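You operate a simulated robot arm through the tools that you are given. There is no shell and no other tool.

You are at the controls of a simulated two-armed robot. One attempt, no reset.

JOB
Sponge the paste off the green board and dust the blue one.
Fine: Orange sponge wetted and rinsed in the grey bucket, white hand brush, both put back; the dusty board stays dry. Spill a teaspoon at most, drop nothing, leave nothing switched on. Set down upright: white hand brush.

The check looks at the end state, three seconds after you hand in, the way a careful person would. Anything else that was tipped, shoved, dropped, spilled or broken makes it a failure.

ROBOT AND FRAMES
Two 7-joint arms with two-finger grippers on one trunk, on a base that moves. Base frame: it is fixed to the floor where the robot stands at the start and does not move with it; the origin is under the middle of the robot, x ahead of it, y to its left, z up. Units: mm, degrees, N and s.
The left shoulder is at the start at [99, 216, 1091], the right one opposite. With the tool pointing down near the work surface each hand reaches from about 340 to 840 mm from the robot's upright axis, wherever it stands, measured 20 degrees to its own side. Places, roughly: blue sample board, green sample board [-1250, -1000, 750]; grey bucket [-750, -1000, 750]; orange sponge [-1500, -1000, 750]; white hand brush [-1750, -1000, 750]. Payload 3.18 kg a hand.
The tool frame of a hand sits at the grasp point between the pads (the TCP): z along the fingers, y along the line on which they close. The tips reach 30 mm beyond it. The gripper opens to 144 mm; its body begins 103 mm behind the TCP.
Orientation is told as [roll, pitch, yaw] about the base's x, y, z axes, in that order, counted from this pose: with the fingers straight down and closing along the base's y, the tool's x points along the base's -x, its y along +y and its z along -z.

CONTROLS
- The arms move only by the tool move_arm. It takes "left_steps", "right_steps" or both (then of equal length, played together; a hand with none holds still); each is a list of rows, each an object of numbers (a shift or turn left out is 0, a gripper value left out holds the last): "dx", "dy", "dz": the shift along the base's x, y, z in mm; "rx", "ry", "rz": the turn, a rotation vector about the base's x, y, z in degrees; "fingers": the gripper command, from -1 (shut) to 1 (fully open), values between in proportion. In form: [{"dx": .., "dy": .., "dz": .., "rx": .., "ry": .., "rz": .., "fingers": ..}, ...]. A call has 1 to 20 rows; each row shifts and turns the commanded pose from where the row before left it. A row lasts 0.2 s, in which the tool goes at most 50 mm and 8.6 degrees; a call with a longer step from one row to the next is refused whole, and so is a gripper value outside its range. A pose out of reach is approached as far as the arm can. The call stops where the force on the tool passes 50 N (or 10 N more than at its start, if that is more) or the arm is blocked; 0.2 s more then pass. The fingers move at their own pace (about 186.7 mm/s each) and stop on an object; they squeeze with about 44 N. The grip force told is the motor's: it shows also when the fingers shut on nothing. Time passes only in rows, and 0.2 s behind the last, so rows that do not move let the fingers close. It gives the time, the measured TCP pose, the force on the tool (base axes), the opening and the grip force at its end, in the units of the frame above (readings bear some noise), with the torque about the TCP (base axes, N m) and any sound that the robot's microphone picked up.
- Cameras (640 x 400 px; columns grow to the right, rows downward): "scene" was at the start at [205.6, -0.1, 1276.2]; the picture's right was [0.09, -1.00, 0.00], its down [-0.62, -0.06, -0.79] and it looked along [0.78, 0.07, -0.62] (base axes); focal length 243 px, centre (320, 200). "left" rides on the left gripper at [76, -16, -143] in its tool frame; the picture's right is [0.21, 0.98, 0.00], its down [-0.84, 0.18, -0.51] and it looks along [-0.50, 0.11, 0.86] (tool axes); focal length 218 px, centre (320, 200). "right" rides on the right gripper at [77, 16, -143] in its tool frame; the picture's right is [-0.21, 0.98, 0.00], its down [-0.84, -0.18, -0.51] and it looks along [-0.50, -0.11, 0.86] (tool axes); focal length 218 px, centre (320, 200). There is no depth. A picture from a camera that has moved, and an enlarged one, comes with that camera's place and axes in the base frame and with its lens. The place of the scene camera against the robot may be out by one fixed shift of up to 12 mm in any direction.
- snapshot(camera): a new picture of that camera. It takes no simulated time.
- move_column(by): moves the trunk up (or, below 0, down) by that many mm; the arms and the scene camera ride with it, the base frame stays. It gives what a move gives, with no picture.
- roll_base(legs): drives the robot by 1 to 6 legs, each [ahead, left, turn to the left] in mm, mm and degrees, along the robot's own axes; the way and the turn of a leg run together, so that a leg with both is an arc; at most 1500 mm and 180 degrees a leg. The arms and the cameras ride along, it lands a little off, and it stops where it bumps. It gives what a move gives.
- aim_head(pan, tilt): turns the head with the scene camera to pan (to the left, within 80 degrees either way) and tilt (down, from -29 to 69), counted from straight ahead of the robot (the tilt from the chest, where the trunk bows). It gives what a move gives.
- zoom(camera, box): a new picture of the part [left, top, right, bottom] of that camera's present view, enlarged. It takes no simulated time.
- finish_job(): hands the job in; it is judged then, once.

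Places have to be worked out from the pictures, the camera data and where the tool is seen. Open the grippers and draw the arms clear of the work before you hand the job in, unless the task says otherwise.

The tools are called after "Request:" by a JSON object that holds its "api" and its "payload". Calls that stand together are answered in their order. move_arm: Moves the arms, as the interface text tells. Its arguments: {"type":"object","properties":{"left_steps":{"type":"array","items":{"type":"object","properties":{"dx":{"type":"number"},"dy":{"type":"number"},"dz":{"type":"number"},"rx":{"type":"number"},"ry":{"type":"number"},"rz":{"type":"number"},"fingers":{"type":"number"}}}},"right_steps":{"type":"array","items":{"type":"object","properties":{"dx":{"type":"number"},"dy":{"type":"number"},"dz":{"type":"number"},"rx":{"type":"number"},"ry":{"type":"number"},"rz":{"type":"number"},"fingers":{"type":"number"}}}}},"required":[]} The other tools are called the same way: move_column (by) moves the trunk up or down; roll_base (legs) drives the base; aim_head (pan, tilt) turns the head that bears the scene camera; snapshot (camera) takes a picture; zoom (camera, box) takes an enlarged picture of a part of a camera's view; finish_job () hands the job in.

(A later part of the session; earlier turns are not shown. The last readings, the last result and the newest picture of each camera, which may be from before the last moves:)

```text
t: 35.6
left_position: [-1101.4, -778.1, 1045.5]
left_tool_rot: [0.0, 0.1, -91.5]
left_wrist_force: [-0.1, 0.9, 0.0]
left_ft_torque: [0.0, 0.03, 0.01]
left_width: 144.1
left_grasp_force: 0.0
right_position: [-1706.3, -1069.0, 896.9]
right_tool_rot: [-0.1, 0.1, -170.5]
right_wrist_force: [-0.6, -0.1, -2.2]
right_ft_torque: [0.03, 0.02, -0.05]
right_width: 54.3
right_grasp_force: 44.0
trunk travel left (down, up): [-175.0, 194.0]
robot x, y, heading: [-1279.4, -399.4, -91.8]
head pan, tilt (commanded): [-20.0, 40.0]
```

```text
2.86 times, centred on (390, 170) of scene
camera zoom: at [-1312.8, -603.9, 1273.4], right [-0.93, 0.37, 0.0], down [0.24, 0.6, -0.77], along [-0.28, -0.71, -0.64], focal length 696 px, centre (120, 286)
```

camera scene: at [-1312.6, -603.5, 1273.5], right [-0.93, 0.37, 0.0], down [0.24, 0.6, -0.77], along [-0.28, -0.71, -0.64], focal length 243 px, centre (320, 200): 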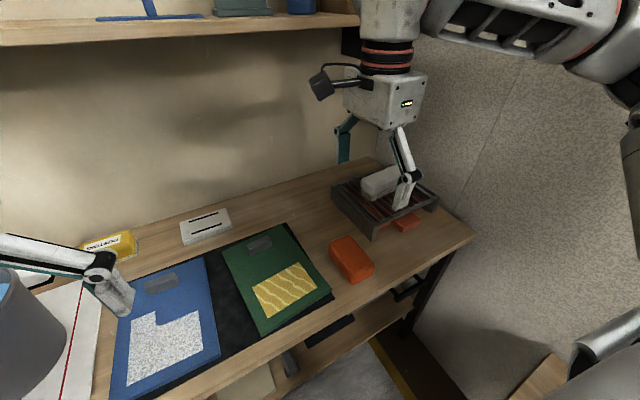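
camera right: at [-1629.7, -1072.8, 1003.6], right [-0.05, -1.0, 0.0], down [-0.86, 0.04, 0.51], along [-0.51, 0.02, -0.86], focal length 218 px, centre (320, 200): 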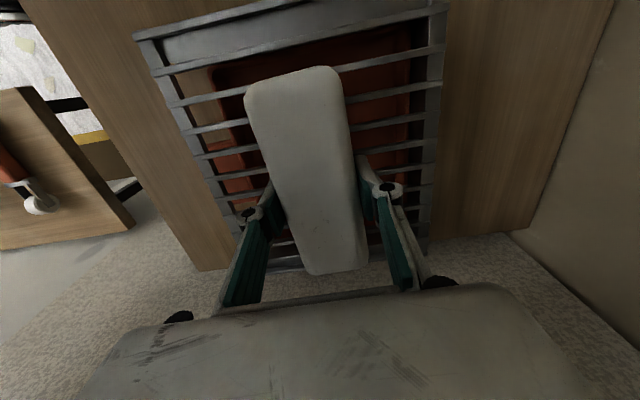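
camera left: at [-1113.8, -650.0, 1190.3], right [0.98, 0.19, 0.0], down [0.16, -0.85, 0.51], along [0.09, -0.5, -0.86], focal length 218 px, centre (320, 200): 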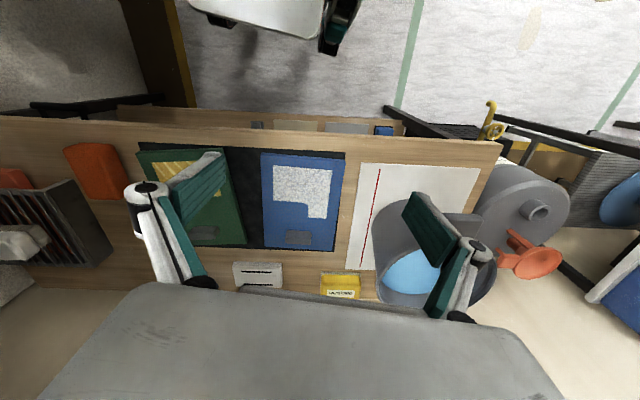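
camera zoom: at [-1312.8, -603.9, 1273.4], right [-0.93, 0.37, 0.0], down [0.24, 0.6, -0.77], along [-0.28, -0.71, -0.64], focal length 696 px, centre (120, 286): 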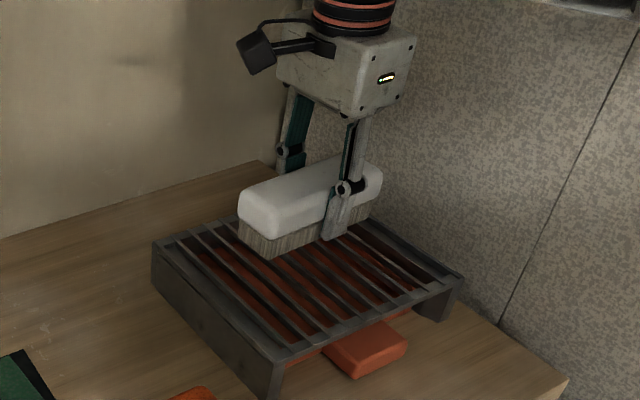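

The brush lifts level (about 2 N). I draw it back over the bench, away from the shelf, then drive the base left so the blue board is in front of the right hand.

Request:
{"api": "move_arm", "payload": {"right_steps": [{"dx": 20, "dy": 30, "dz": 5}, {"dx": 30, "dy": 30, "dz": 10}, {"dx": 35, "dy": 25, "dz": 12}, {"dx": 38, "dy": 20, "dz": 12}, {"dx": 38, "dy": 20, "dz": 12}, {"dx": 38, "dy": 20, "dz": 12}, {"dx": 38, "dy": 10, "dz": 10}, {"dx": 38, "dy": 10}, {}]}}

Request:
{"api": "roll_base", "payload": {"legs": [[0, 230, 0]]}}

Request:
{"api": "aim_head", "payload": {"pan": -10, "tilt": 45}}

Request:
{"api": "snapshot", "payload": {"camera": "scene"}}

Request:
{"api": "snapshot", "payload": {"camera": "right"}}

Request:
{"api": "snapshot", "payload": {"camera": "left"}}

```text
t: 37.6
left_position: [-1102.2, -778.0, 1046.9]
left_tool_rot: [-0.1, 0.1, -91.5]
left_wrist_force: [-0.8, 0.1, 0.9]
left_ft_torque: [-0.01, -0.02, 0.02]
left_width: 143.8
left_grasp_force: 0.0
right_position: [-1434.0, -902.7, 972.6]
right_tool_rot: [0.0, 0.0, -170.5]
right_wrist_force: [-0.5, 1.1, -1.6]
right_ft_torque: [-0.01, 0.02, -0.01]
right_width: 54.2
right_grasp_force: 43.9
trunk travel left (down, up): [-175.0, 194.0]
robot x, y, heading: [-1278.0, -403.3, -91.5]
head pan, tilt (commanded): [-20.0, 40.0]
```

```text
t: 40.3
left_position: [-866.6, -783.0, 1046.3]
left_tool_rot: [-0.1, -0.1, -91.2]
left_wrist_force: [0.1, 0.0, 0.0]
left_ft_torque: [0.03, 0.0, -0.02]
left_width: 143.9
left_grasp_force: 0.1
right_position: [-1196.6, -909.7, 972.5]
right_tool_rot: [0.0, 0.2, -170.3]
right_wrist_force: [0.2, -0.3, -1.3]
right_ft_torque: [0.01, 0.01, 0.04]
right_width: 54.4
right_grasp_force: 44.1
trunk travel left (down, up): [-175.0, 194.0]
robot x, y, heading: [-1043.9, -407.5, -91.3]
head pan, tilt (commanded): [-20.0, 40.0]
```

```text
t: 41.0
left_position: [-866.7, -784.0, 1046.4]
left_tool_rot: [-0.1, 0.0, -91.1]
left_wrist_force: [0.3, 0.5, 0.5]
left_ft_torque: [-0.01, -0.01, 0.04]
left_width: 144.2
left_grasp_force: 0.1
right_position: [-1196.6, -908.7, 971.7]
right_tool_rot: [-0.1, 0.1, -170.1]
right_wrist_force: [0.8, 0.5, -1.6]
right_ft_torque: [0.01, 0.0, -0.04]
right_width: 54.3
right_grasp_force: 43.7
trunk travel left (down, up): [-175.0, 194.0]
robot x, y, heading: [-1047.3, -403.0, -91.0]
head pan, tilt (commanded): [-10.0, 45.0]
```

```text
taken
camera scene: at [-1063.2, -610.0, 1266.2], right [-0.98, 0.19, 0.0], down [0.14, 0.69, -0.71], along [-0.14, -0.69, -0.71], focal length 243 px, centre (320, 200)
```

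scene: 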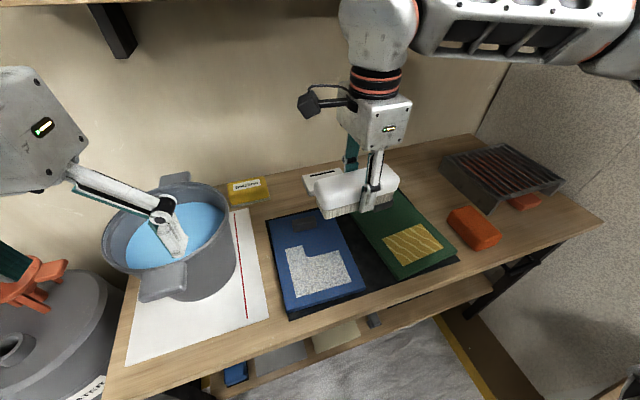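

```text
taken
camera right: at [-1118.4, -912.8, 1115.9], right [-0.04, -1.0, 0.0], down [-0.86, 0.03, 0.51], along [-0.51, 0.02, -0.86], focal length 218 px, centre (320, 200)
```

right: 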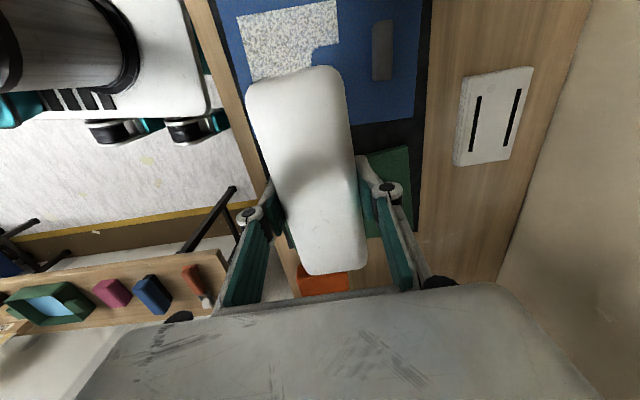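

```text
taken
camera left: at [-880.6, -705.5, 1190.3], right [0.98, 0.19, 0.0], down [0.16, -0.85, 0.51], along [0.1, -0.5, -0.86], focal length 218 px, centre (320, 200)
```

left: 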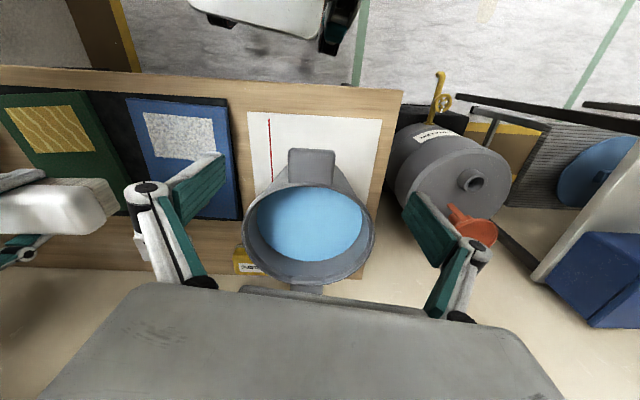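

The brush hangs near the blue board. I enlarge the views of the blue board from the left and right hand cameras to place the dust patch and the board edges.

Request:
{"api": "zoom", "payload": {"camera": "left", "box": [110, 80, 260, 230]}}

Request:
{"api": "zoom", "payload": {"camera": "right", "box": [200, 0, 440, 160]}}

Request:
{"api": "zoom", "payload": {"camera": "scene", "box": [240, 190, 400, 330]}}

```text
2.67 times, centred on (185, 155) of left
camera zoom: at [-880.6, -705.5, 1190.3], right [0.98, 0.19, 0.0], down [0.16, -0.85, 0.51], along [0.1, -0.5, -0.86], focal length 582 px, centre (680, 320)
```

zoom: 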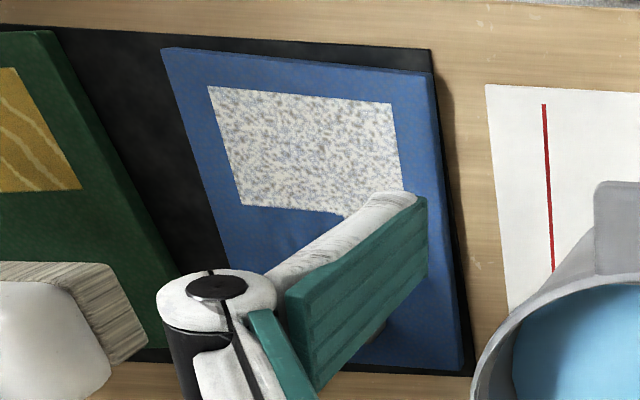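

```text
2.50 times, centred on (320, 80) of right
camera zoom: at [-1118.4, -912.8, 1115.9], right [-0.04, -1.0, 0.0], down [-0.86, 0.03, 0.51], along [-0.51, 0.02, -0.86], focal length 546 px, centre (320, 500)
```

zoom: 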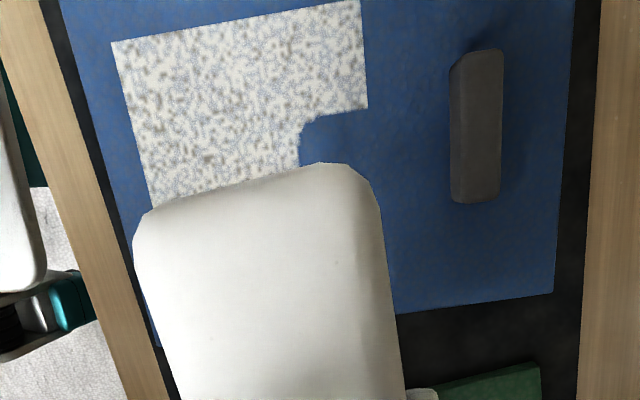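

```text
2.86 times, centred on (320, 260) of scene
camera zoom: at [-1063.2, -610.0, 1266.2], right [-0.98, 0.19, 0.0], down [0.14, 0.69, -0.71], along [-0.14, -0.69, -0.71], focal length 696 px, centre (320, 29)
```

zoom: 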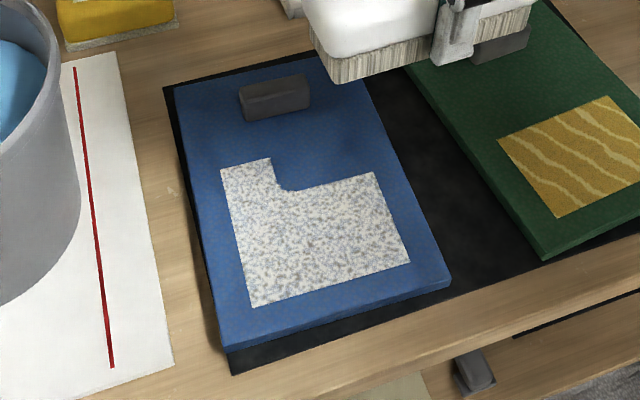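

Wrist-camera fixes: dust patch spans x ≈ -1181…-1048, y ≈ -938…-815 (rotated ~6.5°); the grey block's near face is at y ≈ -979. I bring the brush over the far part of the patch, turn it -3° to match, and lower to z≈867.

Request:
{"api": "move_arm", "payload": {"right_steps": [{"dx": 40, "dy": -10, "rz": -3}, {"dx": 41, "dy": -8}, {"dz": -40}, {"dz": -40}, {"dz": -24}, {}]}}

Request:
{"api": "snapshot", "payload": {"camera": "right"}}

Request:
{"api": "zoom", "payload": {"camera": "scene", "box": [220, 160, 420, 330]}}

Request:
{"api": "zoom", "payload": {"camera": "left", "box": [80, 80, 260, 250]}}

```text
t: 42.4
left_position: [-865.8, -781.6, 1046.6]
left_tool_rot: [0.0, 0.0, -91.1]
left_wrist_force: [-0.3, 0.3, -0.1]
left_ft_torque: [0.0, -0.01, 0.0]
left_width: 143.8
left_grasp_force: 0.1
right_position: [-1115.9, -926.9, 866.8]
right_tool_rot: [0.1, 0.1, -173.1]
right_wrist_force: [0.1, -0.3, -2.2]
right_ft_torque: [0.02, 0.03, 0.03]
right_width: 54.2
right_grasp_force: 43.9
trunk travel left (down, up): [-175.0, 194.0]
robot x, y, heading: [-1042.2, -406.8, -91.3]
head pan, tilt (commanded): [-10.0, 45.0]
```

```text
taken
camera right: at [-1037.1, -934.3, 1011.4], right [-0.09, -1.0, 0.0], down [-0.86, 0.08, 0.51], along [-0.5, 0.05, -0.86], focal length 218 px, centre (320, 200)
```

right: 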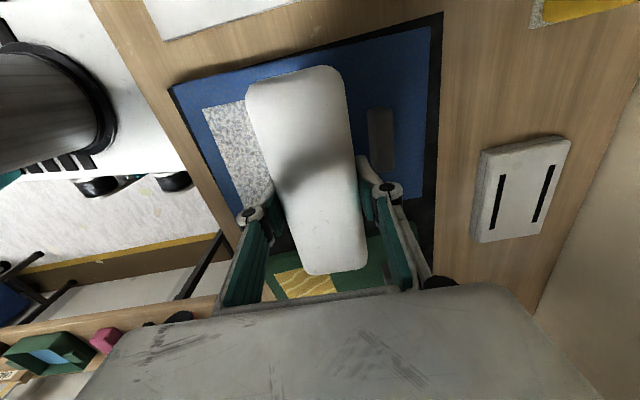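

```text
2.35 times, centred on (320, 245) of scene
camera zoom: at [-1063.0, -609.7, 1266.4], right [-0.98, 0.19, 0.0], down [0.14, 0.69, -0.71], along [-0.14, -0.69, -0.71], focal length 573 px, centre (320, 94)
```

zoom: 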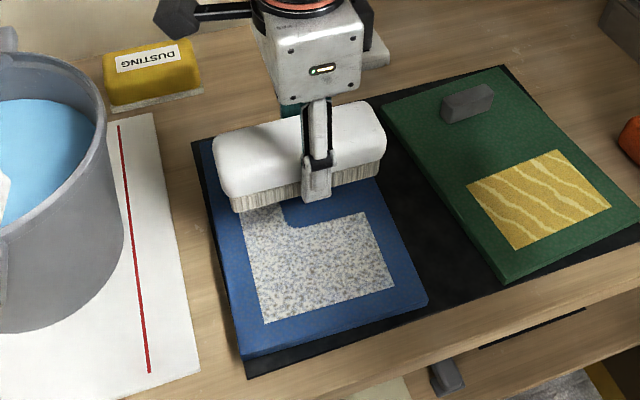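

```text
2.35 times, centred on (170, 165) of left
camera zoom: at [-880.5, -705.1, 1190.5], right [0.98, 0.19, 0.0], down [0.16, -0.85, 0.51], along [0.1, -0.5, -0.86], focal length 514 px, centre (673, 282)
```

zoom: 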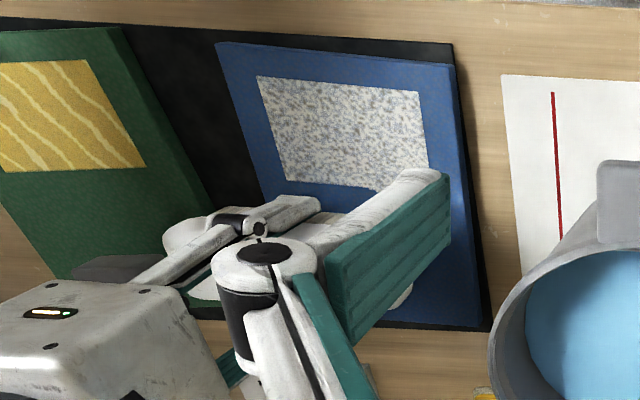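

The brush is just above the far part of the patch, clear of the block. I lower to z≈830 and then feel for the board in small steps.

Request:
{"api": "move_arm", "payload": {"right_steps": [{"dz": -20}, {"dz": -12}, {"dz": -4}, {}]}}

Request:
{"api": "zoom", "payload": {"camera": "scene", "box": [250, 190, 390, 310]}}

```text
t: 43.4
left_position: [-865.7, -782.9, 1046.6]
left_tool_rot: [-0.1, 0.0, -91.2]
left_wrist_force: [0.3, 0.2, 0.1]
left_ft_torque: [-0.02, 0.0, 0.02]
left_width: 143.9
left_grasp_force: 0.0
right_position: [-1116.0, -927.9, 833.5]
right_tool_rot: [0.0, 0.1, -173.2]
right_wrist_force: [-0.3, 0.8, -1.9]
right_ft_torque: [-0.02, 0.03, 0.01]
right_width: 54.2
right_grasp_force: 43.8
trunk travel left (down, up): [-175.0, 194.0]
robot x, y, heading: [-1050.3, -402.3, -91.1]
head pan, tilt (commanded): [-10.0, 45.0]
```

```text
3.33 times, centred on (320, 250) of scene
camera zoom: at [-1063.1, -610.0, 1266.2], right [-0.98, 0.19, 0.0], down [0.14, 0.69, -0.71], along [-0.14, -0.69, -0.71], focal length 812 px, centre (320, 33)
```

zoom: 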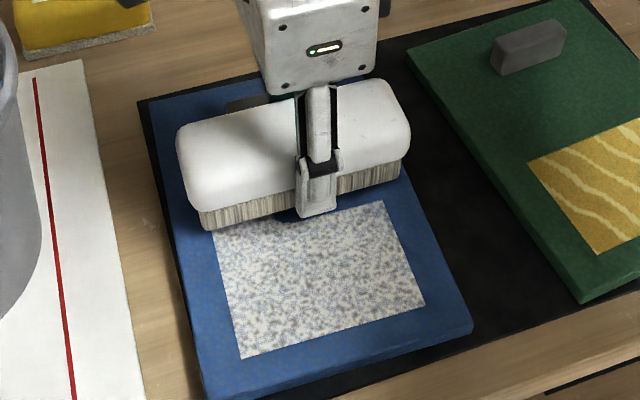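

No contact yet (force still the brush's weight). I go on down in 2 mm steps.

Request:
{"api": "move_arm", "payload": {"right_steps": [{"dz": -3}, {"dz": -3}, {"dz": -2}, {}]}}

Request:
{"api": "move_arm", "payload": {"right_steps": [{"dz": -2}, {"dz": -2}, {}]}}

```text
t: 44.4
left_position: [-865.5, -782.5, 1045.8]
left_tool_rot: [-0.2, 0.0, -91.0]
left_wrist_force: [-0.4, 0.5, -0.1]
left_ft_torque: [0.0, 0.0, 0.02]
left_width: 144.0
left_grasp_force: 0.0
right_position: [-1116.8, -928.6, 823.5]
right_tool_rot: [-0.1, 0.1, -173.2]
right_wrist_force: [-0.3, -0.2, -1.9]
right_ft_torque: [0.01, 0.07, 0.0]
right_width: 54.3
right_grasp_force: 44.1
trunk travel left (down, up): [-175.0, 194.0]
robot x, y, heading: [-1048.8, -405.1, -91.4]
head pan, tilt (commanded): [-10.0, 45.0]
```

```text
t: 45.2
left_position: [-866.7, -782.3, 1046.0]
left_tool_rot: [0.0, 0.1, -91.1]
left_wrist_force: [0.3, 0.0, 0.7]
left_ft_torque: [-0.01, 0.0, 0.01]
left_width: 143.9
left_grasp_force: 0.0
right_position: [-1116.9, -928.6, 820.7]
right_tool_rot: [0.0, 0.1, -173.1]
right_wrist_force: [0.6, 0.1, -1.7]
right_ft_torque: [-0.03, 0.03, -0.02]
right_width: 54.2
right_grasp_force: 44.1
trunk travel left (down, up): [-175.0, 194.0]
robot x, y, heading: [-1044.4, -404.2, -90.9]
head pan, tilt (commanded): [-10.0, 45.0]
```

Request:
{"api": "move_arm", "payload": {"right_steps": [{"dz": -2}, {"dz": -2}, {}]}}

Request:
{"api": "zoom", "payload": {"camera": "scene", "box": [250, 190, 390, 310]}}

```text
t: 46.0
left_position: [-865.9, -780.9, 1047.2]
left_tool_rot: [-0.1, 0.0, -91.2]
left_wrist_force: [-0.4, -1.0, 0.3]
left_ft_torque: [0.02, 0.03, 0.01]
left_width: 143.9
left_grasp_force: 0.1
right_position: [-1116.9, -928.8, 818.3]
right_tool_rot: [0.0, 0.1, -173.3]
right_wrist_force: [-1.3, 0.8, 8.5]
right_ft_torque: [0.29, 0.21, -0.01]
right_width: 54.0
right_grasp_force: 44.1
trunk travel left (down, up): [-175.0, 194.0]
robot x, y, heading: [-1047.5, -406.5, -91.1]
head pan, tilt (commanded): [-10.0, 45.0]
```

```text
3.33 times, centred on (320, 250) of scene
camera zoom: at [-1063.0, -609.1, 1266.6], right [-0.98, 0.19, 0.0], down [0.14, 0.69, -0.71], along [-0.14, -0.69, -0.71], focal length 812 px, centre (320, 33)
```

zoom: 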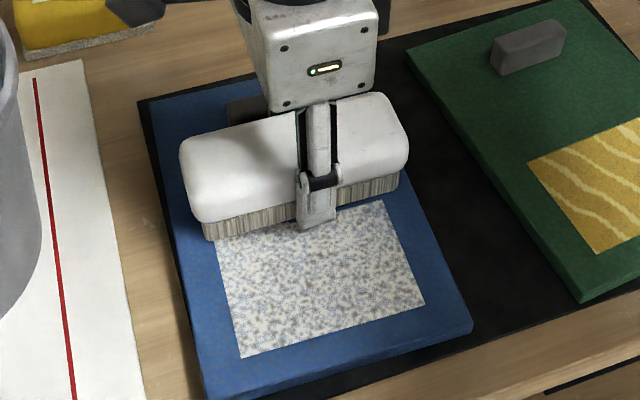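

Contact at z≈818 with about 10 N net. I ease off 1 mm and pull a first short stroke toward me, checking that the board stays put.

Request:
{"api": "move_arm", "payload": {"right_steps": [{"dz": 1}, {"dy": 10, "dx": -1}, {"dy": 12, "dx": -1}, {"dy": 12, "dx": -1}, {}]}}

Request:
{"api": "zoom", "payload": {"camera": "scene", "box": [220, 190, 420, 340]}}

```text
t: 47.2
left_position: [-866.5, -781.8, 1047.6]
left_tool_rot: [-0.1, 0.1, -91.2]
left_wrist_force: [0.0, -0.6, 0.7]
left_ft_torque: [-0.01, -0.01, -0.03]
left_width: 144.1
left_grasp_force: 0.0
right_position: [-1118.7, -893.6, 816.9]
right_tool_rot: [0.1, 0.1, -173.2]
right_wrist_force: [0.4, -5.2, 13.6]
right_ft_torque: [0.1, -0.05, -0.01]
right_width: 54.4
right_grasp_force: 44.5
trunk travel left (down, up): [-175.0, 194.0]
robot x, y, heading: [-1045.7, -405.4, -91.3]
head pan, tilt (commanded): [-10.0, 45.0]
```

```text
2.67 times, centred on (320, 265) of scene
camera zoom: at [-1062.9, -609.6, 1266.4], right [-0.98, 0.19, 0.0], down [0.14, 0.69, -0.71], along [-0.14, -0.69, -0.71], focal length 649 px, centre (320, 27)
```

zoom: 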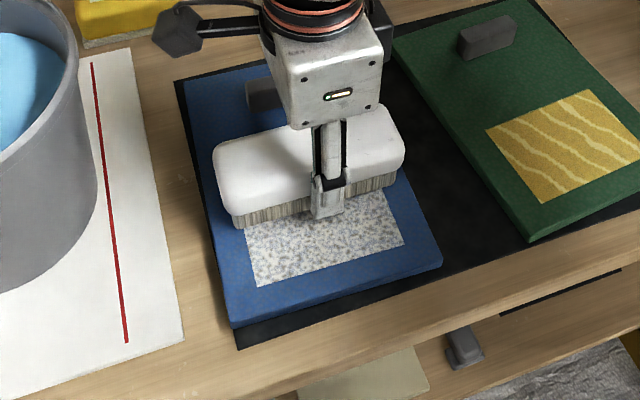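

The bristles sweep with about 15 N normal and 5 N drag and the board has not visibly moved. I ease off 1.5 mm and carry the stroke over the near edge of the patch.

Request:
{"api": "move_arm", "payload": {"right_steps": [{"dz": 1.5}, {"dy": 12, "dx": -1}, {"dy": 12, "dx": -1}, {"dy": 12, "dx": -1}, {"dy": 12, "dx": -1}, {"dy": 12, "dx": -1}, {"dy": 12, "dx": -1}, {"dy": 12, "dx": -1}, {"dy": 10, "dx": -1}, {}]}}

Request:
{"api": "zoom", "payload": {"camera": "scene", "box": [220, 190, 420, 340]}}

```text
t: 49.4
left_position: [-866.0, -782.7, 1047.1]
left_tool_rot: [-0.1, 0.0, -91.1]
left_wrist_force: [0.0, 0.1, -0.2]
left_ft_torque: [-0.02, -0.01, 0.01]
left_width: 144.1
left_grasp_force: 0.0
right_position: [-1126.5, -799.4, 819.9]
right_tool_rot: [0.0, 0.1, -173.2]
right_wrist_force: [-0.5, 0.7, -1.2]
right_ft_torque: [-0.02, 0.01, 0.04]
right_width: 54.2
right_grasp_force: 44.1
trunk travel left (down, up): [-175.0, 194.0]
robot x, y, heading: [-1048.3, -401.4, -91.2]
head pan, tilt (commanded): [-10.0, 45.0]
```

```text
2.67 times, centred on (320, 265) of scene
camera zoom: at [-1063.1, -610.0, 1266.2], right [-0.98, 0.19, 0.0], down [0.14, 0.69, -0.71], along [-0.14, -0.69, -0.71], focal length 649 px, centre (320, 27)
```

zoom: 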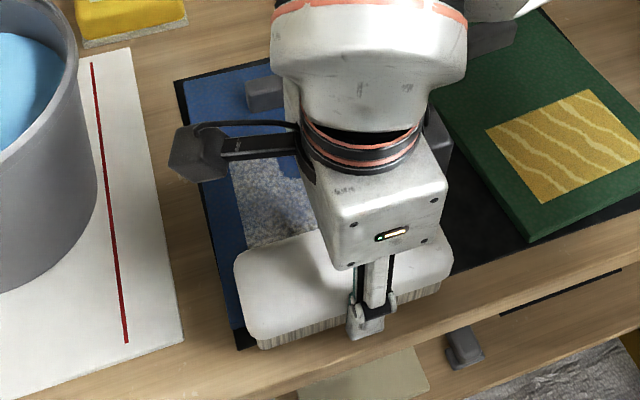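

The swept band is fainter but dust remains; contact was lost near the end at z 819.9. I lift, go back over the far part and look at the result.

Request:
{"api": "move_arm", "payload": {"right_steps": [{"dz": 30}, {"dy": -35, "dx": 3}, {"dy": -35, "dx": 3}, {"dy": -35, "dx": 3}, {"dy": -25, "dx": 1}, {}]}}

Request:
{"api": "zoom", "payload": {"camera": "scene", "box": [220, 190, 420, 340]}}

Request:
{"api": "zoom", "payload": {"camera": "left", "box": [80, 80, 260, 250]}}

```text
t: 50.8
left_position: [-866.3, -782.4, 1046.1]
left_tool_rot: [-0.1, 0.0, -91.1]
left_wrist_force: [-0.3, -0.9, 0.8]
left_ft_torque: [-0.01, -0.02, 0.0]
left_width: 143.8
left_grasp_force: 0.0
right_position: [-1118.0, -931.2, 849.0]
right_tool_rot: [0.0, 0.0, -173.1]
right_wrist_force: [1.1, -0.9, -1.0]
right_ft_torque: [-0.01, 0.01, -0.01]
right_width: 54.1
right_grasp_force: 44.3
trunk travel left (down, up): [-175.0, 194.0]
robot x, y, heading: [-1046.6, -403.5, -91.2]
head pan, tilt (commanded): [-10.0, 45.0]
```

```text
2.67 times, centred on (320, 265) of scene
camera zoom: at [-1063.1, -609.9, 1266.3], right [-0.98, 0.19, 0.0], down [0.14, 0.69, -0.71], along [-0.14, -0.69, -0.71], focal length 649 px, centre (320, 27)
```

zoom: 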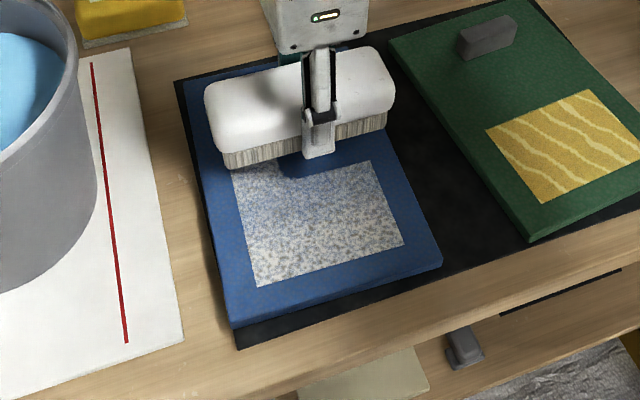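

```text
2.35 times, centred on (170, 165) of left
camera zoom: at [-880.6, -705.4, 1190.3], right [0.98, 0.19, 0.0], down [0.16, -0.85, 0.51], along [0.1, -0.5, -0.86], focal length 514 px, centre (673, 282)
```

zoom: 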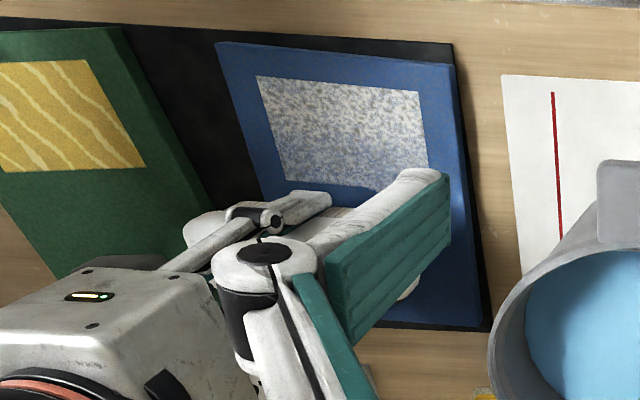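

Dust fades where there was real contact, so several firm passes are needed. I lower to about 12 N contact and do full back-and-forth passes across the patch.

Request:
{"api": "move_arm", "payload": {"right_steps": [{"dz": -20}, {"dz": -10}, {"dz": -1.7}, {"dy": 14, "dx": -1.3}, {"dy": 14, "dx": -1.3}, {"dy": 14, "dx": -1.3}, {"dy": 14, "dx": -1.3}, {"dy": 14, "dx": -1.3}, {"dy": 14, "dx": -1.3}, {"dy": 14, "dx": -1.3}, {"dy": 14, "dx": -1.3}, {"dy": 14, "dx": -1.3}, {}]}}

Request:
{"api": "move_arm", "payload": {"right_steps": [{"dy": -14, "dx": 1.3}, {"dy": -14, "dx": 1.3}, {"dy": -14, "dx": 1.3}, {"dy": -14, "dx": 1.3}, {"dy": -14, "dx": 1.3}, {"dy": -14, "dx": 1.3}, {"dy": -14, "dx": 1.3}, {"dy": -14, "dx": 1.3}, {"dy": -14, "dx": 1.3}, {}]}}

Request:
{"api": "zoom", "payload": {"camera": "scene", "box": [220, 190, 420, 340]}}

```text
t: 53.6
left_position: [-865.5, -783.2, 1046.5]
left_tool_rot: [-0.2, 0.1, -91.2]
left_wrist_force: [-0.4, -1.2, -0.8]
left_ft_torque: [0.01, -0.01, -0.02]
left_width: 143.8
left_grasp_force: 0.0
right_position: [-1125.9, -804.1, 816.6]
right_tool_rot: [0.2, 0.1, -173.3]
right_wrist_force: [0.0, -14.7, 35.3]
right_ft_torque: [-0.45, 0.15, -0.08]
right_width: 54.3
right_grasp_force: 43.9
trunk travel left (down, up): [-175.0, 194.0]
robot x, y, heading: [-1047.8, -405.5, -90.9]
head pan, tilt (commanded): [-10.0, 45.0]
```

```text
t: 55.8
left_position: [-866.8, -783.7, 1046.0]
left_tool_rot: [-0.2, 0.0, -91.1]
left_wrist_force: [0.5, -0.6, -0.3]
left_ft_torque: [0.01, 0.0, 0.0]
left_width: 143.8
left_grasp_force: 0.0
right_position: [-1118.3, -929.2, 816.4]
right_tool_rot: [0.0, 0.1, -173.2]
right_wrist_force: [0.4, 0.4, -1.4]
right_ft_torque: [0.0, -0.02, 0.04]
right_width: 54.4
right_grasp_force: 43.8
trunk travel left (down, up): [-175.0, 194.0]
robot x, y, heading: [-1047.5, -403.9, -91.2]
head pan, tilt (commanded): [-10.0, 45.0]
```

```text
2.67 times, centred on (320, 265) of scene
camera zoom: at [-1063.1, -609.9, 1266.3], right [-0.98, 0.19, 0.0], down [0.14, 0.69, -0.71], along [-0.14, -0.69, -0.71], focal length 649 px, centre (320, 27)
```

zoom: 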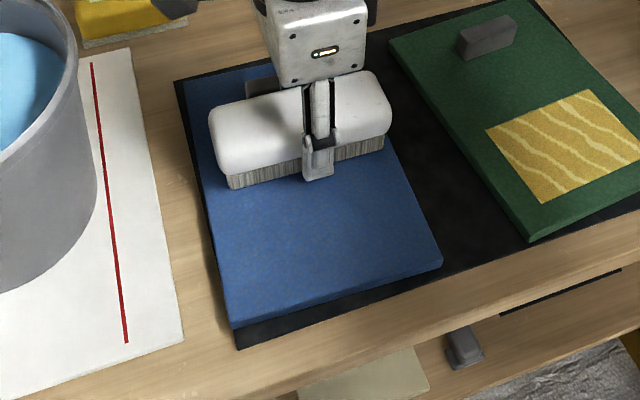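

The near part is clean and the board has not moved; the push peaked at 35 N so the brush may have slid a little in the grip. I lift and inspect the far part of the patch.

Request:
{"api": "move_arm", "payload": {"right_steps": [{"dz": 30}, {"dz": 30}, {"dx": -40, "dz": 20}, {"dx": -40}, {"dx": -40}, {"dx": -20}]}}

Request:
{"api": "zoom", "payload": {"camera": "scene", "box": [220, 170, 420, 340]}}

Request:
{"api": "zoom", "payload": {"camera": "right", "box": [180, 0, 440, 170]}}

Request:
{"api": "zoom", "payload": {"camera": "left", "box": [80, 80, 260, 250]}}

```text
t: 57.2
left_position: [-865.7, -783.5, 1046.9]
left_tool_rot: [-0.1, 0.1, -91.2]
left_wrist_force: [-0.4, -0.6, -0.8]
left_ft_torque: [0.01, -0.02, -0.01]
left_width: 144.0
left_grasp_force: 0.1
right_position: [-1254.8, -928.7, 896.8]
right_tool_rot: [0.0, 0.0, -173.0]
right_wrist_force: [-0.3, -0.2, -2.0]
right_ft_torque: [-0.02, -0.03, 0.0]
right_width: 54.2
right_grasp_force: 44.2
trunk travel left (down, up): [-175.0, 194.0]
robot x, y, heading: [-1046.2, -400.9, -91.3]
head pan, tilt (commanded): [-10.0, 45.0]
```

```text
2.35 times, centred on (320, 255) of scene
camera zoom: at [-1063.1, -610.0, 1266.2], right [-0.98, 0.19, 0.0], down [0.14, 0.69, -0.71], along [-0.14, -0.69, -0.71], focal length 573 px, centre (320, 71)
```

zoom: 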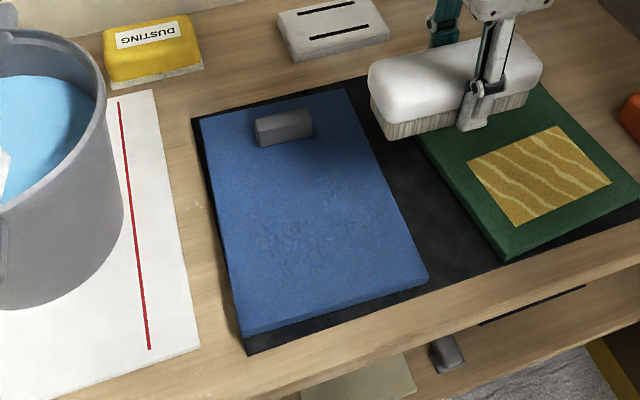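

```text
2.35 times, centred on (310, 85) of right
camera zoom: at [-1177.2, -936.7, 1040.9], right [-0.09, -1.0, 0.0], down [-0.86, 0.08, 0.51], along [-0.5, 0.05, -0.86], focal length 514 px, centre (344, 471)
```

zoom: 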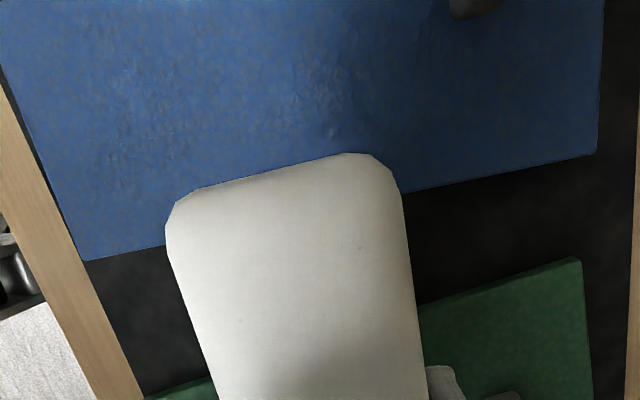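

```text
2.35 times, centred on (170, 165) of left
camera zoom: at [-880.6, -705.5, 1190.2], right [0.98, 0.19, 0.0], down [0.17, -0.85, 0.51], along [0.1, -0.5, -0.86], focal length 514 px, centre (673, 282)
```

zoom: 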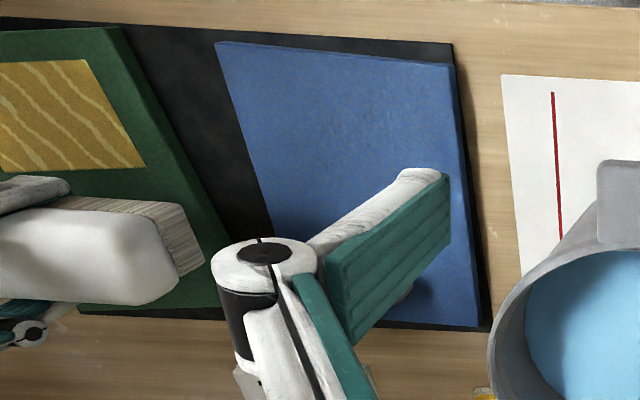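

The patch looks clean. I enlarge the board strongly to see whether any faint dust is left.

Request:
{"api": "zoom", "payload": {"camera": "scene", "box": [280, 190, 370, 300]}}

Request:
{"api": "zoom", "payload": {"camera": "right", "box": [200, 0, 360, 80]}}

Request:
{"api": "zoom", "payload": {"camera": "left", "box": [140, 90, 230, 170]}}

```text
3.64 times, centred on (325, 245) of scene
camera zoom: at [-1063.1, -610.0, 1266.2], right [-0.98, 0.19, 0.0], down [0.14, 0.69, -0.71], along [-0.14, -0.69, -0.71], focal length 885 px, centre (302, 36)
```

zoom: 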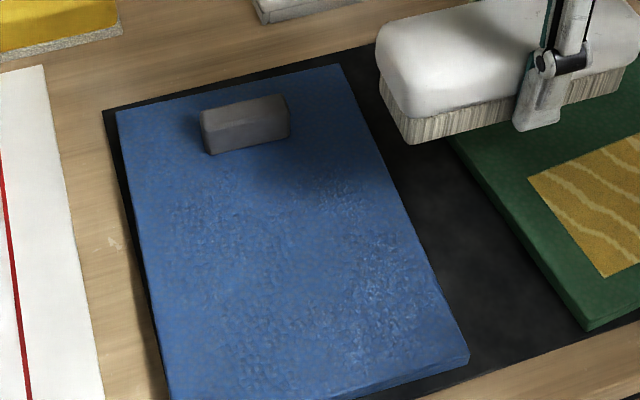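

```text
4.00 times, centred on (280, 40) of right
camera zoom: at [-1177.2, -936.7, 1040.9], right [-0.09, -1.0, 0.0], down [-0.86, 0.08, 0.51], along [-0.5, 0.05, -0.86], focal length 873 px, centre (480, 840)
```

zoom: 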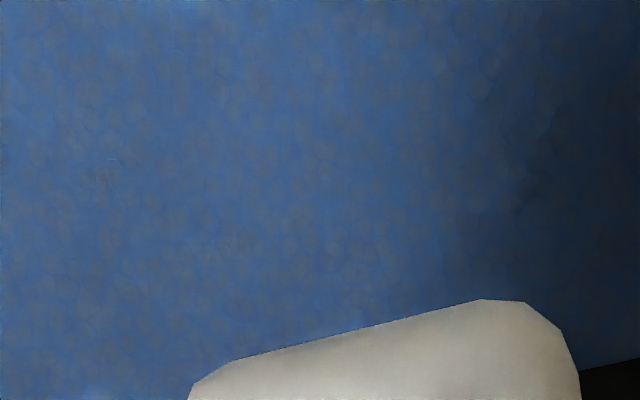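

```text
5.00 times, centred on (185, 130) of left
camera zoom: at [-880.6, -705.5, 1190.2], right [0.98, 0.19, 0.0], down [0.17, -0.85, 0.51], along [0.1, -0.5, -0.86], focal length 1091 px, centre (995, 550)
```

zoom: 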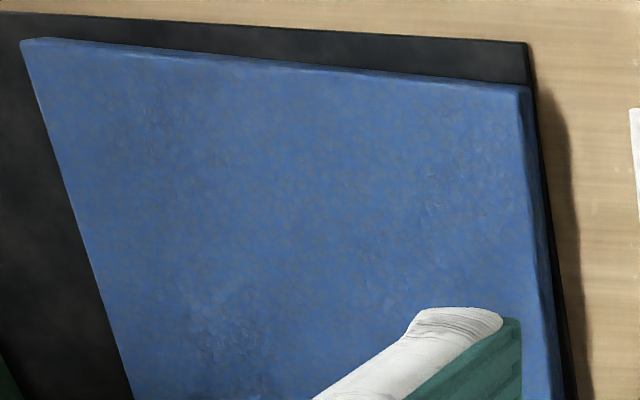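

It looks clean, but I make one more lighter pass to be thorough. I go back over the far edge and feel for contact again.

Request:
{"api": "move_arm", "payload": {"right_steps": [{"dx": 40}, {"dx": 40}, {"dx": 40}, {"dx": 20, "dz": -15}, {"dz": -30}, {"dz": -25}, {"dz": -5}, {}]}}

Request:
{"api": "move_arm", "payload": {"right_steps": [{"dz": -2}, {"dz": -2}, {}]}}

```text
t: 59.0
left_position: [-867.0, -783.4, 1047.2]
left_tool_rot: [-0.1, 0.1, -91.2]
left_wrist_force: [-0.2, 0.1, -0.2]
left_ft_torque: [-0.05, 0.0, 0.02]
left_width: 143.8
left_grasp_force: 0.1
right_position: [-1116.2, -930.4, 822.9]
right_tool_rot: [0.1, 0.1, -173.2]
right_wrist_force: [-0.6, 0.3, -2.2]
right_ft_torque: [0.0, 0.0, -0.01]
right_width: 54.4
right_grasp_force: 43.7
trunk travel left (down, up): [-175.0, 194.0]
robot x, y, heading: [-1046.1, -401.1, -91.4]
head pan, tilt (commanded): [-10.0, 45.0]
```

```text
t: 59.8
left_position: [-866.1, -781.9, 1047.1]
left_tool_rot: [-0.1, -0.1, -91.1]
left_wrist_force: [-0.3, 0.1, 0.5]
left_ft_torque: [0.01, -0.01, 0.0]
left_width: 143.9
left_grasp_force: 0.1
right_position: [-1116.1, -929.2, 818.3]
right_tool_rot: [0.0, 0.1, -173.1]
right_wrist_force: [0.3, 0.0, -1.4]
right_ft_torque: [0.03, 0.01, -0.02]
right_width: 54.3
right_grasp_force: 44.0
trunk travel left (down, up): [-175.0, 194.0]
robot x, y, heading: [-1046.1, -399.7, -91.3]
head pan, tilt (commanded): [-10.0, 45.0]
```

Request:
{"api": "move_arm", "payload": {"right_steps": [{"dz": -2}, {"dz": -1}, {}]}}

Request:
{"api": "move_arm", "payload": {"right_steps": [{"dz": -1}, {"dz": -1}, {}]}}

```text
t: 60.6
left_position: [-866.5, -781.9, 1047.9]
left_tool_rot: [-0.2, 0.0, -91.1]
left_wrist_force: [-0.4, -0.6, -0.4]
left_ft_torque: [0.01, -0.01, 0.02]
left_width: 143.9
left_grasp_force: 0.0
right_position: [-1115.8, -929.1, 815.6]
right_tool_rot: [0.1, 0.2, -173.3]
right_wrist_force: [0.2, 0.6, 6.8]
right_ft_torque: [0.18, 0.48, -0.02]
right_width: 54.3
right_grasp_force: 43.9
trunk travel left (down, up): [-175.0, 194.0]
robot x, y, heading: [-1046.6, -404.0, -91.2]
head pan, tilt (commanded): [-10.0, 45.0]
```

```text
t: 61.4
left_position: [-866.6, -781.2, 1048.9]
left_tool_rot: [-0.1, 0.0, -91.1]
left_wrist_force: [0.4, 0.2, -0.4]
left_ft_torque: [0.03, 0.01, 0.01]
left_width: 144.2
left_grasp_force: 0.0
right_position: [-1115.4, -929.7, 815.3]
right_tool_rot: [0.2, 0.1, -173.2]
right_wrist_force: [-0.5, -1.1, 20.3]
right_ft_torque: [0.37, 0.27, -0.01]
right_width: 54.2
right_grasp_force: 44.1
trunk travel left (down, up): [-175.0, 194.0]
robot x, y, heading: [-1044.5, -403.7, -91.3]
head pan, tilt (commanded): [-10.0, 45.0]
```

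Contact holds at about 15-20 N; I ease off 1 mm and sweep toward me, rising very slightly since the force grew toward the near edge last time.

Request:
{"api": "move_arm", "payload": {"right_steps": [{"dz": 1}, {"dy": 14, "dx": -1.3}, {"dy": 14, "dx": -1.3, "dz": 0.2}, {"dy": 14, "dx": -1.3, "dz": 0.2}, {"dy": 14, "dx": -1.3, "dz": 0.2}, {"dy": 14, "dx": -1.3, "dz": 0.2}]}}

Request:
{"api": "move_arm", "payload": {"right_steps": [{"dy": 14, "dx": -1.3, "dz": 0.2}, {"dy": 14, "dx": -1.3, "dz": 0.2}, {"dy": 14, "dx": -1.3, "dz": 0.2}, {"dy": 14, "dx": -1.3}]}}

```text
t: 62.8
left_position: [-865.7, -781.8, 1045.8]
left_tool_rot: [-0.1, -0.1, -91.0]
left_wrist_force: [0.0, 0.1, 0.5]
left_ft_torque: [0.03, 0.0, 0.0]
left_width: 143.8
left_grasp_force: 0.1
right_position: [-1121.9, -859.6, 816.4]
right_tool_rot: [0.0, 0.1, -173.1]
right_wrist_force: [1.9, -6.8, 18.2]
right_ft_torque: [-0.47, -0.41, 0.01]
right_width: 54.2
right_grasp_force: 44.0
trunk travel left (down, up): [-175.0, 194.0]
robot x, y, heading: [-1044.6, -403.5, -91.3]
head pan, tilt (commanded): [-10.0, 45.0]
```

```text
t: 63.8
left_position: [-866.0, -782.4, 1046.4]
left_tool_rot: [-0.1, 0.1, -91.1]
left_wrist_force: [0.3, 0.8, 0.5]
left_ft_torque: [0.0, -0.02, -0.02]
left_width: 144.2
left_grasp_force: 0.1
right_position: [-1130.2, -803.6, 815.6]
right_tool_rot: [-0.2, 0.0, -173.1]
right_wrist_force: [0.2, -1.7, 7.3]
right_ft_torque: [-0.27, -0.38, -0.13]
right_width: 54.1
right_grasp_force: 43.8
trunk travel left (down, up): [-175.0, 194.0]
robot x, y, heading: [-1048.6, -404.3, -91.2]
head pan, tilt (commanded): [-10.0, 45.0]
```

A good even pass (about 10-20 N). I lift off and look at the board again before returning the brush.

Request:
{"api": "move_arm", "payload": {"right_steps": [{"dz": 40}, {"dz": 45}, {"dx": -40, "dz": 40}, {"dx": -45, "dy": -20}, {"dx": -45, "dy": -20}, {"dx": -45, "dy": -20}, {}]}}

Request:
{"api": "zoom", "payload": {"camera": "scene", "box": [220, 170, 420, 340]}}

Request:
{"api": "zoom", "payload": {"camera": "left", "box": [0, 80, 260, 250]}}

Request:
{"api": "snapshot", "payload": {"camera": "right"}}

```text
refused: row 3 steps farther than a row can; nothing moved
```

```text
2.35 times, centred on (320, 255) of scene
camera zoom: at [-1063.0, -609.9, 1266.1], right [-0.98, 0.19, 0.0], down [0.14, 0.69, -0.71], along [-0.14, -0.69, -0.71], focal length 573 px, centre (320, 71)
```

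zoom: 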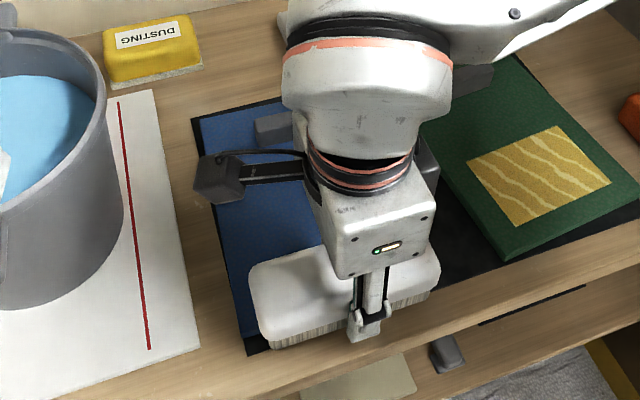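

```text
2.35 times, centred on (130, 165) of left
camera zoom: at [-880.6, -705.4, 1190.0], right [0.98, 0.19, 0.0], down [0.16, -0.85, 0.51], along [0.1, -0.5, -0.86], focal length 514 px, centre (767, 282)
```

zoom: 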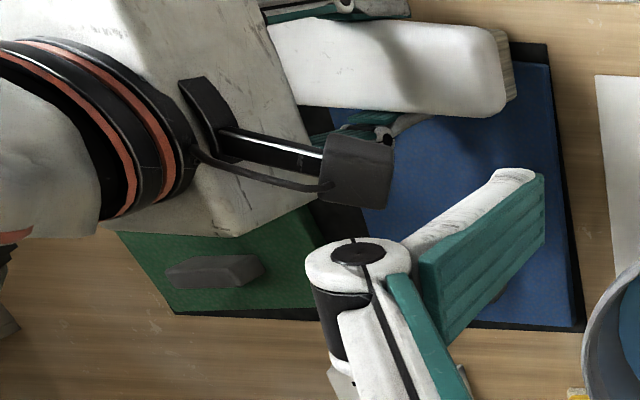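

```text
taken
camera right: at [-1051.0, -811.1, 959.2], right [-0.09, -1.0, 0.0], down [-0.86, 0.08, 0.51], along [-0.51, 0.05, -0.86], focal length 218 px, centre (320, 200)
```

right: 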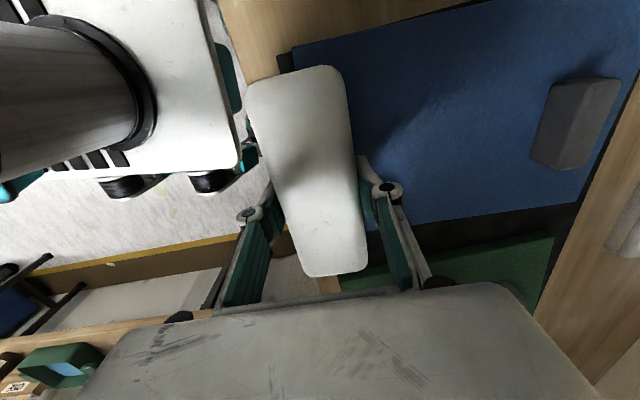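

The move was refused for one over-long row; I send it again with shorter rows.

Request:
{"api": "move_arm", "payload": {"right_steps": [{"dz": 40}, {"dz": 45}, {"dx": -35, "dz": 30}, {"dx": -42, "dy": -20}, {"dx": -42, "dy": -20}, {"dx": -42, "dy": -20}, {}]}}

Request:
{"api": "zoom", "payload": {"camera": "scene", "box": [220, 170, 420, 340]}}

Request:
{"api": "snapshot", "payload": {"camera": "right"}}

Request:
{"api": "snapshot", "payload": {"camera": "left"}}

```text
t: 65.4
left_position: [-865.5, -782.3, 1045.8]
left_tool_rot: [0.0, 0.1, -91.0]
left_wrist_force: [-0.5, 0.4, 0.5]
left_ft_torque: [0.03, -0.02, 0.01]
left_width: 144.1
left_grasp_force: 0.0
right_position: [-1293.9, -861.9, 929.6]
right_tool_rot: [0.0, 0.0, -173.1]
right_wrist_force: [0.6, -1.2, -2.0]
right_ft_torque: [0.02, 0.0, 0.0]
right_width: 54.1
right_grasp_force: 44.4
trunk travel left (down, up): [-175.0, 194.0]
robot x, y, heading: [-1044.7, -402.1, -91.4]
head pan, tilt (commanded): [-10.0, 45.0]
```

```text
2.35 times, centred on (320, 255) of scene
camera zoom: at [-1062.5, -610.0, 1266.2], right [-0.98, 0.19, 0.0], down [0.14, 0.69, -0.71], along [-0.14, -0.69, -0.71], focal length 573 px, centre (320, 71)
```

zoom: 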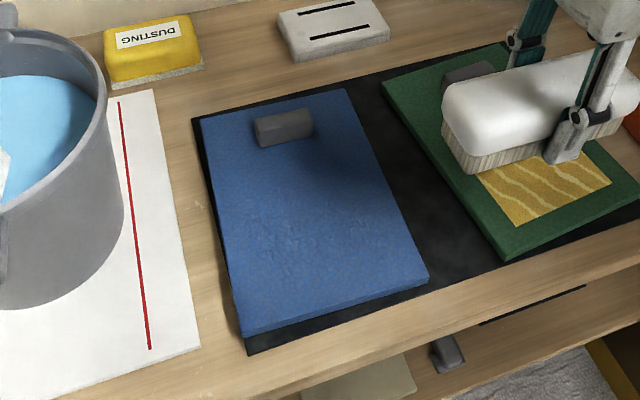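

```text
taken
camera right: at [-1216.5, -869.2, 1073.5], right [-0.09, -1.0, 0.0], down [-0.86, 0.08, 0.51], along [-0.51, 0.05, -0.86], focal length 218 px, centre (320, 200)
```

right: 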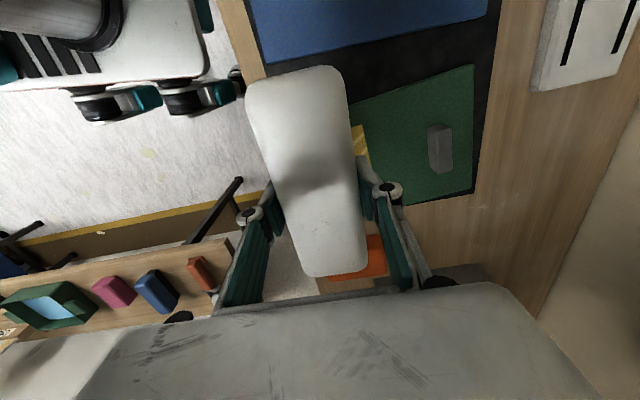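

```text
taken
camera left: at [-880.0, -705.5, 1190.2], right [0.98, 0.19, 0.0], down [0.17, -0.85, 0.51], along [0.09, -0.5, -0.86], focal length 218 px, centre (320, 200)
```

left: 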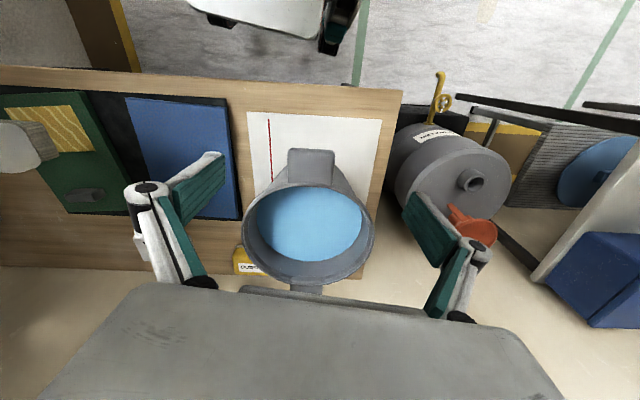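

The blue board is clean and unmoved. I drive back right about 235 mm and bring the brush back over the rack on the reverse path.

Request:
{"api": "roll_base", "payload": {"legs": [[0, -235, 0]]}}

Request:
{"api": "aim_head", "payload": {"pan": -22, "tilt": 40}}

```text
t: 68.1
left_position: [-1099.3, -776.7, 1045.5]
left_tool_rot: [-0.1, 0.0, -90.9]
left_wrist_force: [-0.6, 0.2, -0.4]
left_ft_torque: [0.0, -0.04, 0.0]
left_width: 144.0
left_grasp_force: 0.0
right_position: [-1528.4, -855.5, 928.8]
right_tool_rot: [-0.1, 0.1, -173.1]
right_wrist_force: [0.5, -0.1, -1.0]
right_ft_torque: [0.03, 0.0, -0.03]
right_width: 54.1
right_grasp_force: 43.5
trunk travel left (down, up): [-175.0, 194.0]
robot x, y, heading: [-1276.0, -399.3, -91.0]
head pan, tilt (commanded): [-10.0, 45.0]
```

```text
t: 68.8
left_position: [-1099.8, -777.3, 1046.0]
left_tool_rot: [-0.1, 0.0, -91.0]
left_wrist_force: [-0.3, 0.4, 0.3]
left_ft_torque: [0.0, 0.0, -0.03]
left_width: 143.9
left_grasp_force: 0.1
right_position: [-1526.9, -858.4, 928.6]
right_tool_rot: [0.0, 0.1, -173.1]
right_wrist_force: [0.4, -1.4, -1.2]
right_ft_torque: [-0.01, 0.01, 0.01]
right_width: 54.0
right_grasp_force: 43.9
trunk travel left (down, up): [-175.0, 194.0]
robot x, y, heading: [-1277.6, -400.1, -91.0]
head pan, tilt (commanded): [-22.0, 40.0]
```

I move the brush in an even line to above its resting place, z about 897.

Request:
{"api": "move_arm", "payload": {"right_steps": [{"dx": -26, "dy": -30, "dz": -4, "rz": 1}, {"dx": -26, "dy": -30, "dz": -4, "rz": 1.5}, {"dx": -26, "dy": -30, "dz": -4}, {"dx": -26, "dy": -30, "dz": -4}, {"dx": -26, "dy": -30, "dz": -4}, {"dx": -26, "dy": -30, "dz": -6}, {"dx": -25, "dy": -30, "dz": -6}, {}]}}

Request:
{"api": "snapshot", "payload": {"camera": "right"}}

Request:
{"api": "zoom", "payload": {"camera": "scene", "box": [300, 100, 440, 240]}}

```text
t: 70.6
left_position: [-1098.5, -777.8, 1045.5]
left_tool_rot: [-0.1, 0.0, -91.1]
left_wrist_force: [-0.4, 0.3, -0.8]
left_ft_torque: [0.0, 0.01, 0.04]
left_width: 144.3
left_grasp_force: 0.0
right_position: [-1706.5, -1064.0, 896.1]
right_tool_rot: [0.0, 0.0, -170.6]
right_wrist_force: [-0.7, 0.3, -1.8]
right_ft_torque: [0.03, 0.0, 0.0]
right_width: 54.2
right_grasp_force: 44.0
trunk travel left (down, up): [-175.0, 194.0]
robot x, y, heading: [-1280.5, -396.8, -91.1]
head pan, tilt (commanded): [-22.0, 40.0]
```

```text
taken
camera right: at [-1627.8, -1068.5, 1039.8], right [-0.05, -1.0, 0.0], down [-0.86, 0.04, 0.51], along [-0.51, 0.02, -0.86], focal length 218 px, centre (320, 200)
```

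right: 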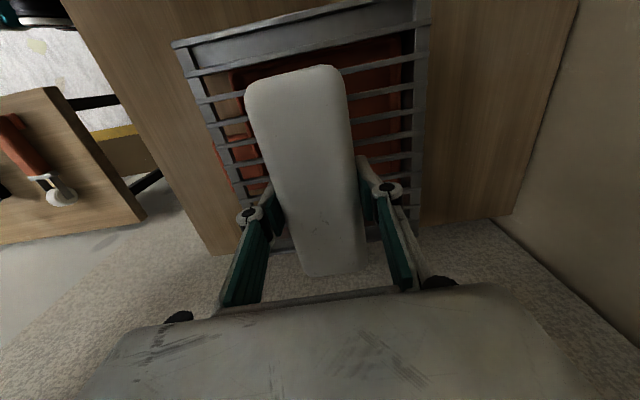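

```text
2.86 times, centred on (370, 170) of scene
camera zoom: at [-1313.9, -603.2, 1273.7], right [-0.92, 0.39, 0.0], down [0.25, 0.59, -0.77], along [-0.3, -0.7, -0.64], focal length 696 px, centre (177, 286)
```

zoom: 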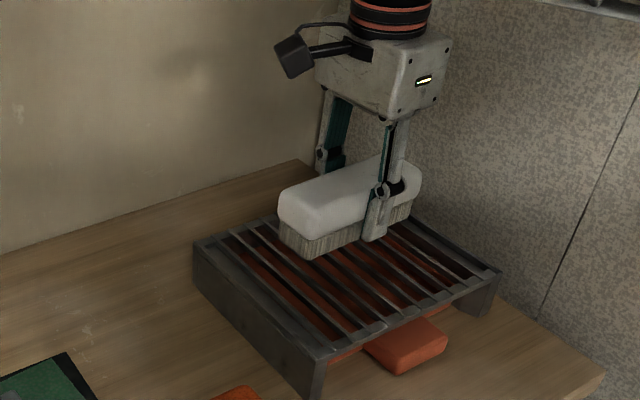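

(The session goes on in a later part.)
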